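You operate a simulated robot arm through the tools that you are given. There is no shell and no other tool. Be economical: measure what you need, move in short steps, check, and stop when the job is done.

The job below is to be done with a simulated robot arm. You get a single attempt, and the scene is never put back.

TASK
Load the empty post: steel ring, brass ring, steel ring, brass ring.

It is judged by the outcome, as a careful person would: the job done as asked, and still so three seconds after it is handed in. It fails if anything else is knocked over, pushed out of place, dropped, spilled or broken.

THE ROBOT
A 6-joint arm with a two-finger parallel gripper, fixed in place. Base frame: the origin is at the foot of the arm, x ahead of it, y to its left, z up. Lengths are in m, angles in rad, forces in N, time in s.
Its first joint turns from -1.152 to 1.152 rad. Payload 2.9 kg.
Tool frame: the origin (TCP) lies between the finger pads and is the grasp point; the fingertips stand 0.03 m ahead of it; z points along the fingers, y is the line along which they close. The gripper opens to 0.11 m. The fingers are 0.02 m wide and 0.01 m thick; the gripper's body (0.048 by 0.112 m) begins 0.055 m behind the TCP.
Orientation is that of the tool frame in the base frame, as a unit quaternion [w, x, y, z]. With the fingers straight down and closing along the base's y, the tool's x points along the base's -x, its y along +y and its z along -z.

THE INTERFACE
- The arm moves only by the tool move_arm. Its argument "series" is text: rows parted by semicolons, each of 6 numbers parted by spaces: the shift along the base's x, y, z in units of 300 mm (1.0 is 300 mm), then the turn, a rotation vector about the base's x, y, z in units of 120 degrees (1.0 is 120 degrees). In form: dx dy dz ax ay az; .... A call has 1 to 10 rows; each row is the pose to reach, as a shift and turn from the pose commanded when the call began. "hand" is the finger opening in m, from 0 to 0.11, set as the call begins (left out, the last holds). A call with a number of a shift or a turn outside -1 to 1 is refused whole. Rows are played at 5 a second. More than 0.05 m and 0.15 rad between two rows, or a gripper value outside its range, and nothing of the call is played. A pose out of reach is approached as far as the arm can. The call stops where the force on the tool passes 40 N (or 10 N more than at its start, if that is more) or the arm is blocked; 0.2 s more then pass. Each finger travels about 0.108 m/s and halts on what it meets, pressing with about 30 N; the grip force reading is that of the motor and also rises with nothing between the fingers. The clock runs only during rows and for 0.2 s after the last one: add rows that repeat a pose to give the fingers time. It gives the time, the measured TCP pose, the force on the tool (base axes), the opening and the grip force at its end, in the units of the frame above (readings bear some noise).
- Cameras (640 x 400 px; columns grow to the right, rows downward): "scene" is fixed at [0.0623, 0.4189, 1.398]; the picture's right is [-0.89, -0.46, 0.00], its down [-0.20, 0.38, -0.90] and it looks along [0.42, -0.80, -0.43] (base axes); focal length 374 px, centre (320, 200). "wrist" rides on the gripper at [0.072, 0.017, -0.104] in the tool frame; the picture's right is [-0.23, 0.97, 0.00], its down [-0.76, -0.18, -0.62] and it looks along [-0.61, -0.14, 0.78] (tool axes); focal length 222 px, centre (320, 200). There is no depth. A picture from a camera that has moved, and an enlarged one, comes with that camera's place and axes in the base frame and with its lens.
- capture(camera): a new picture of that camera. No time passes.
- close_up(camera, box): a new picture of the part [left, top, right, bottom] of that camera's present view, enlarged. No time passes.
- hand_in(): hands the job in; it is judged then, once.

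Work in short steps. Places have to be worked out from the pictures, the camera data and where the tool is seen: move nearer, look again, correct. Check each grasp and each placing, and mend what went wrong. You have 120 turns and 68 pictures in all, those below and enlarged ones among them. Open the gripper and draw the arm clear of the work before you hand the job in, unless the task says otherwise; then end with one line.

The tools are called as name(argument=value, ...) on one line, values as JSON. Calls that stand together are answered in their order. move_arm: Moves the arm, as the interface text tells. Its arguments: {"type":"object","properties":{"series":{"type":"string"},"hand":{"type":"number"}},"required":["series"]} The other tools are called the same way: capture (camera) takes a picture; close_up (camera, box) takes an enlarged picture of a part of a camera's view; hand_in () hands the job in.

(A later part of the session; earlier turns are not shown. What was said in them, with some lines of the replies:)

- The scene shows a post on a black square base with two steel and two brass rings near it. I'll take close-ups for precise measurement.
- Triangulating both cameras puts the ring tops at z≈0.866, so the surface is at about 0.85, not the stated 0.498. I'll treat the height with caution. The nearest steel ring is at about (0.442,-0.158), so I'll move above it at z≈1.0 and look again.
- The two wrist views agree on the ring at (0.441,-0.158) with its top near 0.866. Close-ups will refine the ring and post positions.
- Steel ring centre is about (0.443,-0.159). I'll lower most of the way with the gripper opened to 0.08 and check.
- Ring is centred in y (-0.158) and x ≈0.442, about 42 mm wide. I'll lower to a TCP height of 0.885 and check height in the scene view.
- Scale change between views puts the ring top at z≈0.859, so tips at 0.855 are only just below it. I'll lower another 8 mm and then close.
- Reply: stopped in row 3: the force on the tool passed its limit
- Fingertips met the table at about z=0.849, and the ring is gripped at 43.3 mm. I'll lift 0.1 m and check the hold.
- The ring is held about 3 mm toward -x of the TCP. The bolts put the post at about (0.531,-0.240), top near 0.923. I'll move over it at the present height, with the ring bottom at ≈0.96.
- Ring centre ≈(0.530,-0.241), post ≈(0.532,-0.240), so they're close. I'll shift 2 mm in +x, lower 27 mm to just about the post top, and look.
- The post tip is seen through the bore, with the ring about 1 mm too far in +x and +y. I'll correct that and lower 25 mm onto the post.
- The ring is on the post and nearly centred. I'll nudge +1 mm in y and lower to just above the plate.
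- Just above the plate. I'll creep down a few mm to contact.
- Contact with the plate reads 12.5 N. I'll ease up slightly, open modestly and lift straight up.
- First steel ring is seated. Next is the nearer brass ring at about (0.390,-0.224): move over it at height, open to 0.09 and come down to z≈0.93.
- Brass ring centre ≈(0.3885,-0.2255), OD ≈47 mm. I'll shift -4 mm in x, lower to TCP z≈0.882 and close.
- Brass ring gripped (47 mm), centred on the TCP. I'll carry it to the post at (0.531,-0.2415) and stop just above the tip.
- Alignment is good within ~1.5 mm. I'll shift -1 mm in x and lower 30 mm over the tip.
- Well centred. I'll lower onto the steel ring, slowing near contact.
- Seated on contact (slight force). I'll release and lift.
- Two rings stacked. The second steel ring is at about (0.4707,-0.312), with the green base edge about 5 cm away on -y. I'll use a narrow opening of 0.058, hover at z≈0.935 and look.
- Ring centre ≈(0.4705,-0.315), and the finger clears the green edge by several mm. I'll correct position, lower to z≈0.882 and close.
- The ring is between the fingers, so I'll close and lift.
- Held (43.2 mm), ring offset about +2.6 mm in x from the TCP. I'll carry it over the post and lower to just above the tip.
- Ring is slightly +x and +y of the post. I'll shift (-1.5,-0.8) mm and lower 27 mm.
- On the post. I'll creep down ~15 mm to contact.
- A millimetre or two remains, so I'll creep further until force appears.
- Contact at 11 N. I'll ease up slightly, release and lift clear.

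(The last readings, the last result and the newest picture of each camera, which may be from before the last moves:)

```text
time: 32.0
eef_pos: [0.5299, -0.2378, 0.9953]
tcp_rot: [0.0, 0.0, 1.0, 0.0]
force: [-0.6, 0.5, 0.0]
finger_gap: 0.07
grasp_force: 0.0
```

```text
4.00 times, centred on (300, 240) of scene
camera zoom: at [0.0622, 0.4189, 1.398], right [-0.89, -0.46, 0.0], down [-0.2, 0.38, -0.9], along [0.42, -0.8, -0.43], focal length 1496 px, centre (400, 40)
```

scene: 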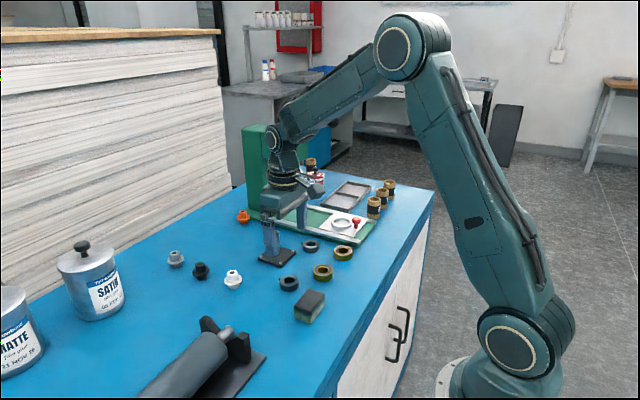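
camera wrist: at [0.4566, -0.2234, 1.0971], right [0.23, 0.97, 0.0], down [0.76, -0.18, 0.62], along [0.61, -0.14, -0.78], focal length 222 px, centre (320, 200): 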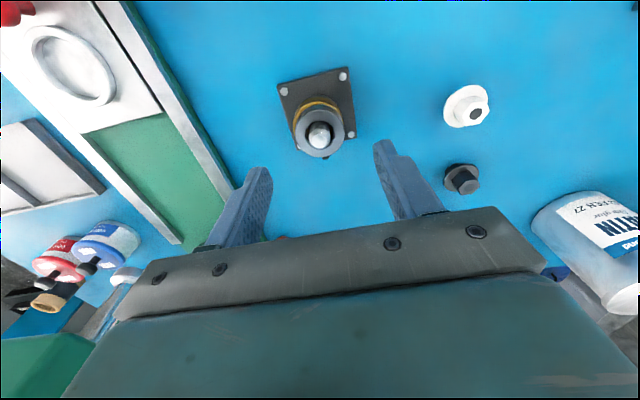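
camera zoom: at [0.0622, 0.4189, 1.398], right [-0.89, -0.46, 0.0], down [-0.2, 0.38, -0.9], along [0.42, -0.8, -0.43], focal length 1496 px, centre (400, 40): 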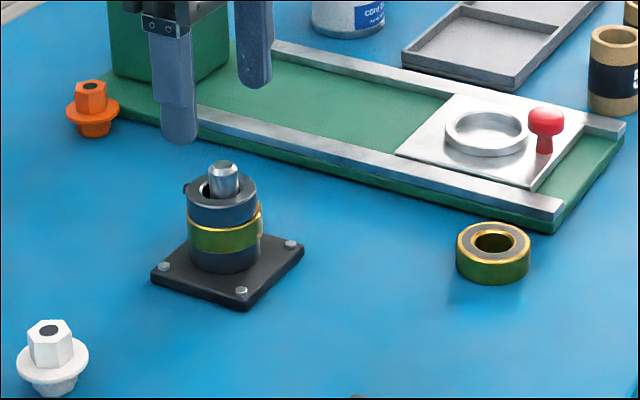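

Three rings stacked well. The last brass ring is at about (0.381,-0.322). The green base edge runs along x at y≈-0.373, leaving room for a 0.064 opening, so I'll hover there.

move_arm(series="-0.123 -0.068 0 0 0 0; -0.246 -0.136 0 0 0 0; -0.369 -0.204 0 0 0 0; -0.492 -0.272 0 0 0 0; -0.492 -0.272 -0.1 0 0 0; -0.492 -0.272 -0.19 0 0 0; -0.492 -0.272 -0.19 0 0 0", hand=0.064)

close_up(camera="wrist", box=[200, 60, 440, 210])

```text
time: 33.6
eef_pos: [0.3826, -0.3212, 0.9372]
tcp_rot: [0.0, 0.0, 1.0, 0.0]
force: [-0.3, -0.6, 0.9]
finger_gap: 0.0641
grasp_force: 0.0
```

```text
2.67 times, centred on (320, 135) of wrist
camera zoom: at [0.3093, -0.305, 1.0397], right [0.23, 0.97, 0.0], down [0.76, -0.18, 0.62], along [0.61, -0.14, -0.78], focal length 592 px, centre (320, 373)
```

zoom: 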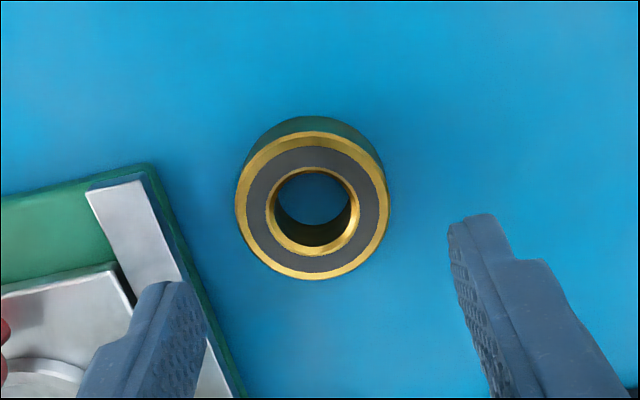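

Ring centre ≈(0.380,-0.323), green edge at y≈-0.369. I'll narrow the opening to 0.058, keep y, shift x by -1.5 mm and lower.

move_arm(series="-0.005 -0.001 0 0 0 0; -0.005 -0.001 -0.06 0 0 0; -0.005 -0.001 -0.12 0 0 0; -0.005 -0.001 -0.178 0 0 0; -0.005 -0.001 -0.178 0 0 0", hand=0.058)

move_arm(series="0 -0.003 0 0 0 0; 0 -0.003 0 0 0 0; 0 -0.003 0 0 0 0; 0 -0.003 0 0 0 0", hand=0.03)

move_arm(series="0 0 0.1 0 0 0; 0 0 0.22 0 0 0; 0 0 0.4 0 0 0; 0 0 0.4 0 0 0")

close_up(camera="wrist", box=[240, 100, 400, 200])

```text
time: 34.8
eef_pos: [0.382, -0.321, 0.8831]
tcp_rot: [0.0, 0.0, 1.0, 0.0]
force: [0.0, -0.6, 0.0]
finger_gap: 0.0578
grasp_force: 0.1
```

```text
time: 35.8
eef_pos: [0.3823, -0.3213, 0.8836]
tcp_rot: [0.0, 0.0, 1.0, 0.0]
force: [0.0, 0.6, -0.1]
finger_gap: 0.0472
grasp_force: 30.4
```

```text
refused: row 3 steps farther than a row can; nothing moved
```

```text
4.00 times, centred on (320, 150) of wrist
camera zoom: at [0.3084, -0.3066, 0.9858], right [0.23, 0.97, 0.0], down [0.76, -0.18, 0.62], along [0.61, -0.14, -0.78], focal length 888 px, centre (320, 400)
```

zoom: 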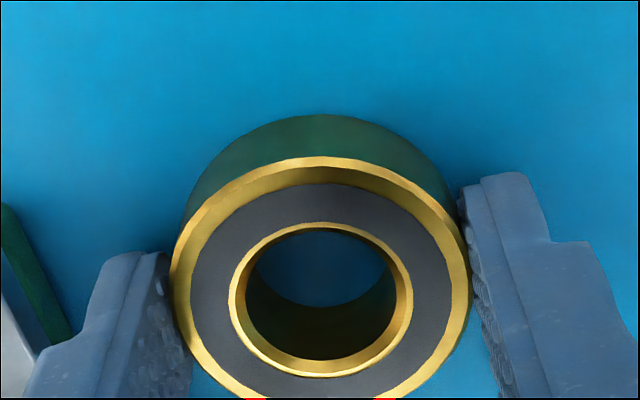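

Gripped at 47.2 mm, only the lift was refused for step size. I'll lift in smaller rows, then carry it over the post.

move_arm(series="0 0 0.12 0 0 0; 0 0 0.24 0 0 0; 0 0 0.36 0 0 0; 0.124 0.068 0.36 0 0 0; 0.248 0.136 0.36 0 0 0; 0.373 0.205 0.36 0 0 0; 0.497 0.274 0.36 0 0 0; 0.497 0.274 0.31 0 0 0; 0.497 0.274 0.31 0 0 0")

close_up(camera="wrist", box=[240, 100, 400, 200])

close_up(camera="scene", box=[240, 200, 320, 250])

```text
time: 37.8
eef_pos: [0.5297, -0.2395, 0.977]
tcp_rot: [0.0, 0.0, 1.0, 0.0]
force: [-0.4, -0.5, -1.3]
finger_gap: 0.0471
grasp_force: 30.4
```

```text
4.00 times, centred on (320, 150) of wrist
camera zoom: at [0.4563, -0.2236, 1.0791], right [0.23, 0.97, 0.0], down [0.76, -0.18, 0.62], along [0.61, -0.14, -0.78], focal length 888 px, centre (320, 400)
```

zoom: 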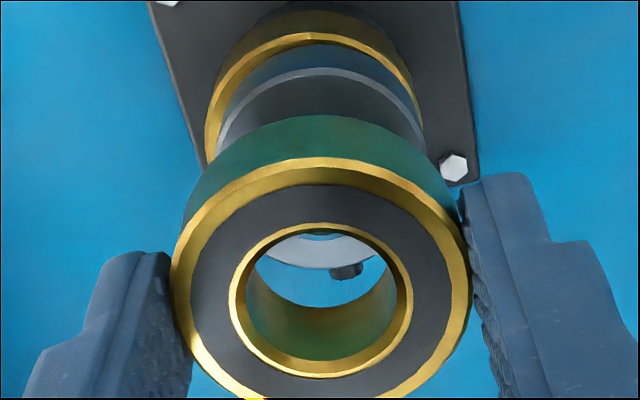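

```text
8.00 times, centred on (280, 225) of scene
camera zoom: at [0.0623, 0.4189, 1.398], right [-0.89, -0.46, 0.0], down [-0.2, 0.38, -0.9], along [0.42, -0.8, -0.43], focal length 2993 px, centre (640, 0)
```

zoom: 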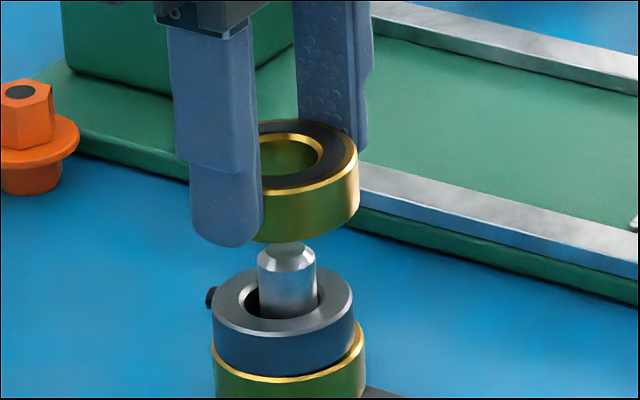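

Aligned within ~1 mm. I'll shift (+1,-0.7) mm and lower 22 mm over the tip.

move_arm(series="0.003 -0.002 -0.03 0 0 0; 0.003 -0.002 -0.055 0 0 0; 0.003 -0.002 -0.075 0 0 0; 0.003 -0.002 -0.075 0 0 0")

close_up(camera="wrist", box=[240, 100, 400, 200])

close_up(camera="scene", box=[240, 210, 320, 260])

```text
time: 38.8
eef_pos: [0.5313, -0.2409, 0.9553]
tcp_rot: [0.0, 0.0, 1.0, 0.0]
force: [0.3, -0.4, -1.3]
finger_gap: 0.0473
grasp_force: 30.1
```

```text
4.00 times, centred on (320, 150) of wrist
camera zoom: at [0.4574, -0.225, 1.0569], right [0.23, 0.97, 0.0], down [0.76, -0.18, 0.62], along [0.61, -0.14, -0.78], focal length 888 px, centre (320, 400)
```

zoom: 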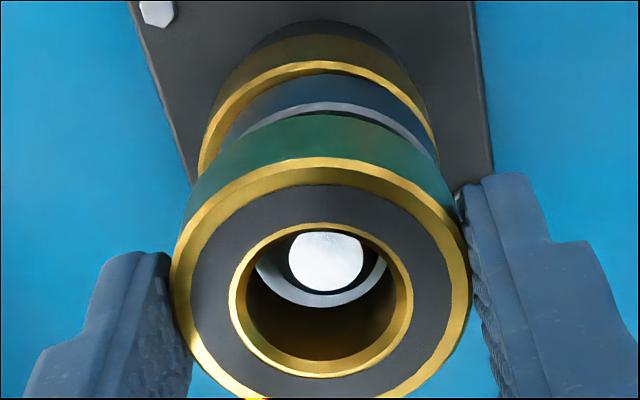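

```text
8.00 times, centred on (280, 235) of scene
camera zoom: at [0.0623, 0.4189, 1.398], right [-0.89, -0.46, 0.0], down [-0.2, 0.38, -0.9], along [0.42, -0.8, -0.43], focal length 2993 px, centre (640, -80)
```

zoom: 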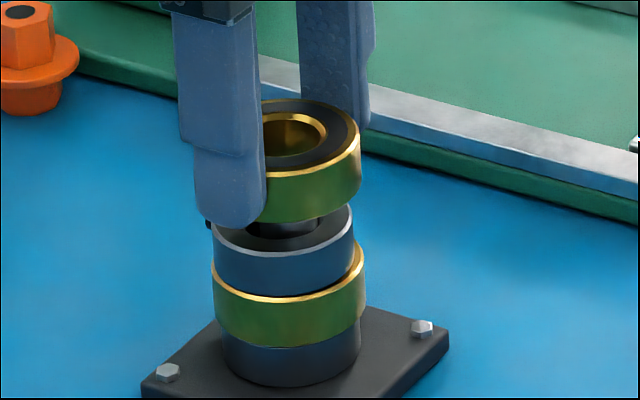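

Post cap is ~1 mm toward +x/+y of the bore centre. I'll correct and creep down ~11 mm.

move_arm(series="0.003 0.002 0 0 0 0; 0.003 0.002 -0.018 0 0 0; 0.003 0.002 -0.03 0 0 0; 0.003 0.002 -0.036 0 0 0; 0.003 0.002 -0.036 0 0 0")

close_up(camera="scene", box=[240, 210, 320, 260])

```text
time: 40.0
eef_pos: [0.5316, -0.2413, 0.9427]
tcp_rot: [0.0, 0.0, 1.0, 0.0]
force: [0.1, 0.1, -1.0]
finger_gap: 0.0472
grasp_force: 30.5
```

```text
8.00 times, centred on (280, 235) of scene
camera zoom: at [0.0623, 0.4189, 1.398], right [-0.89, -0.46, 0.0], down [-0.2, 0.38, -0.9], along [0.42, -0.8, -0.43], focal length 2993 px, centre (640, -80)
```

zoom: 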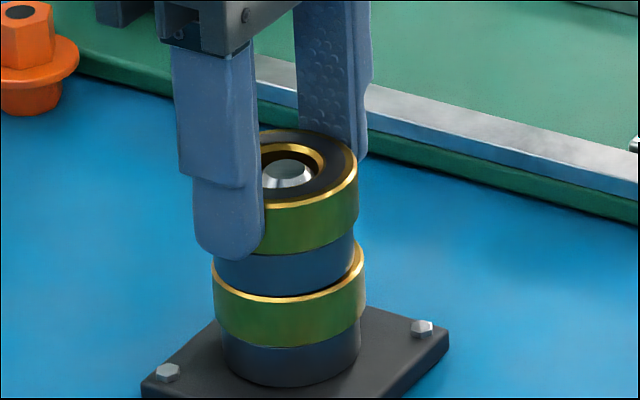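

Nearly seated. I'll creep a little more to contact.

move_arm(series="0 0 -0.004 0 0 0; 0 0 -0.008 0 0 0; 0 0 -0.008 0 0 0")

```text
time: 40.8
eef_pos: [0.5323, -0.241, 0.942]
tcp_rot: [0.001, 0.0, 1.0, 0.0]
force: [-9.2, 5.5, 23.2]
finger_gap: 0.0471
grasp_force: 29.7
```

Contact confirmed. I'll ease up, release and lift away.

move_arm(series="0 0 0.006 0 0 0; 0 0 0.006 0 0 0; 0 0 0.006 0 0 0; 0 0 0.006 0 0 0", hand=0.075)

move_arm(series="0 0 0.1 0 0 0; 0 0 0.25 0 0 0; -0.1 0 0.4 0 0 0; -0.2 0 0.5 0 0 0; -0.3 0 0.6 0 0 0; -0.3 0 0.6 0 0 0")

capture(camera="scene")

close_up(camera="scene", box=[240, 210, 320, 270])

```text
time: 41.8
eef_pos: [0.5331, -0.2405, 0.9426]
tcp_rot: [0.0, 0.0, 1.0, 0.0]
force: [-0.8, -0.1, 0.3]
finger_gap: 0.0748
grasp_force: 0.0
```

```text
refused: row 3 steps farther than a row can; nothing moved
```

```text
17 pictures are left
```

scene: 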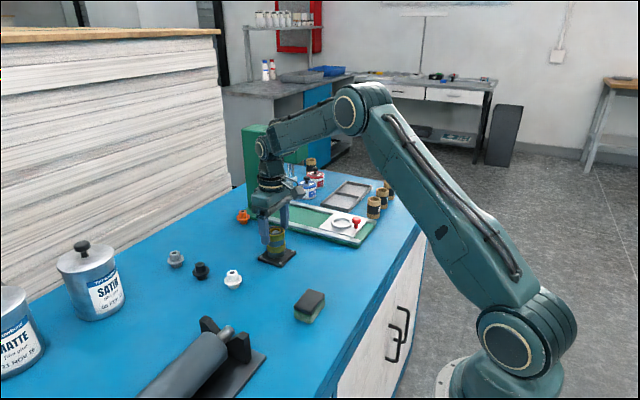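

```text
6.67 times, centred on (280, 240) of scene
camera zoom: at [0.0623, 0.4189, 1.398], right [-0.89, -0.46, 0.0], down [-0.2, 0.38, -0.9], along [0.42, -0.8, -0.43], focal length 2494 px, centre (587, -67)
```

zoom: 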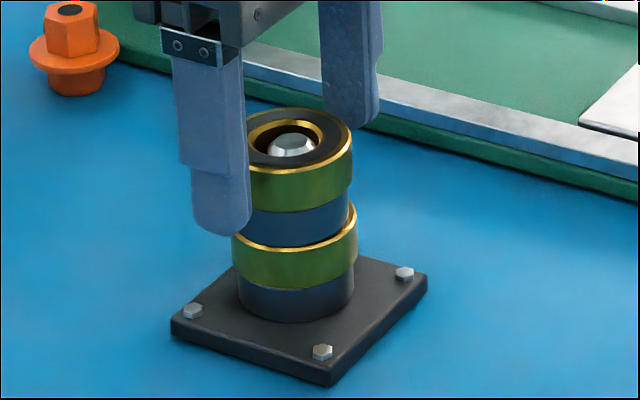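

Released with all four stacked. The lift was refused for step size, so I'll raise straight up in smaller rows and then back away.

move_arm(series="0 0 0.1 0 0 0; 0 0 0.22 0 0 0; 0 0 0.34 0 0 0; -0.08 0 0.44 0 0 0; -0.16 0 0.54 0 0 0; -0.24 0 0.64 0 0 0; -0.24 0 0.64 0 0 0")

capture(camera="wrist")

close_up(camera="scene", box=[240, 210, 320, 270])

```text
time: 43.4
eef_pos: [0.4591, -0.2389, 1.1346]
tcp_rot: [0.0, 0.0, 1.0, 0.0]
force: [0.3, 0.6, 0.0]
finger_gap: 0.0751
grasp_force: 0.0
```

```text
15 pictures are left
camera wrist: at [0.3861, -0.2231, 1.237], right [0.23, 0.97, 0.0], down [0.76, -0.18, 0.62], along [0.61, -0.14, -0.78], focal length 222 px, centre (320, 200)
```

wrist: 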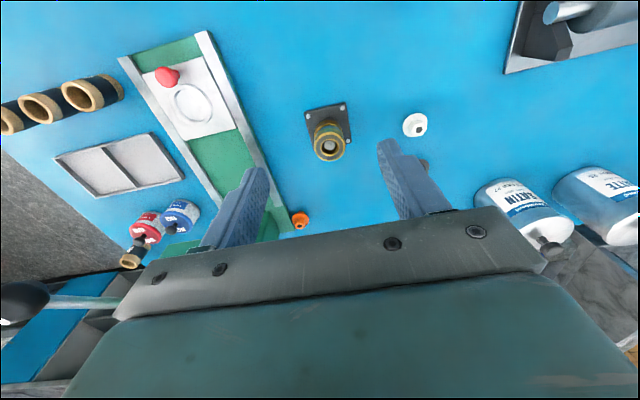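

```text
6.67 times, centred on (280, 240) of scene
camera zoom: at [0.0622, 0.4189, 1.398], right [-0.89, -0.46, 0.0], down [-0.2, 0.38, -0.9], along [0.42, -0.8, -0.43], focal length 2494 px, centre (587, -67)
```

zoom: 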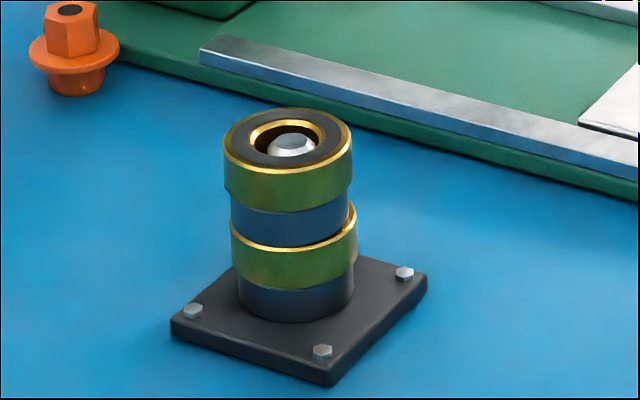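

The stack is steel, brass, steel, brass from the bottom up. It is seated and stable, the arm is clear, and nothing else has moved, so I'm handing in.

hand_in()

```text
The job is handed in.
```

The post is loaded from the bottom up with steel, brass, steel and brass rings; the gripper is open and the arm is clear of the work.
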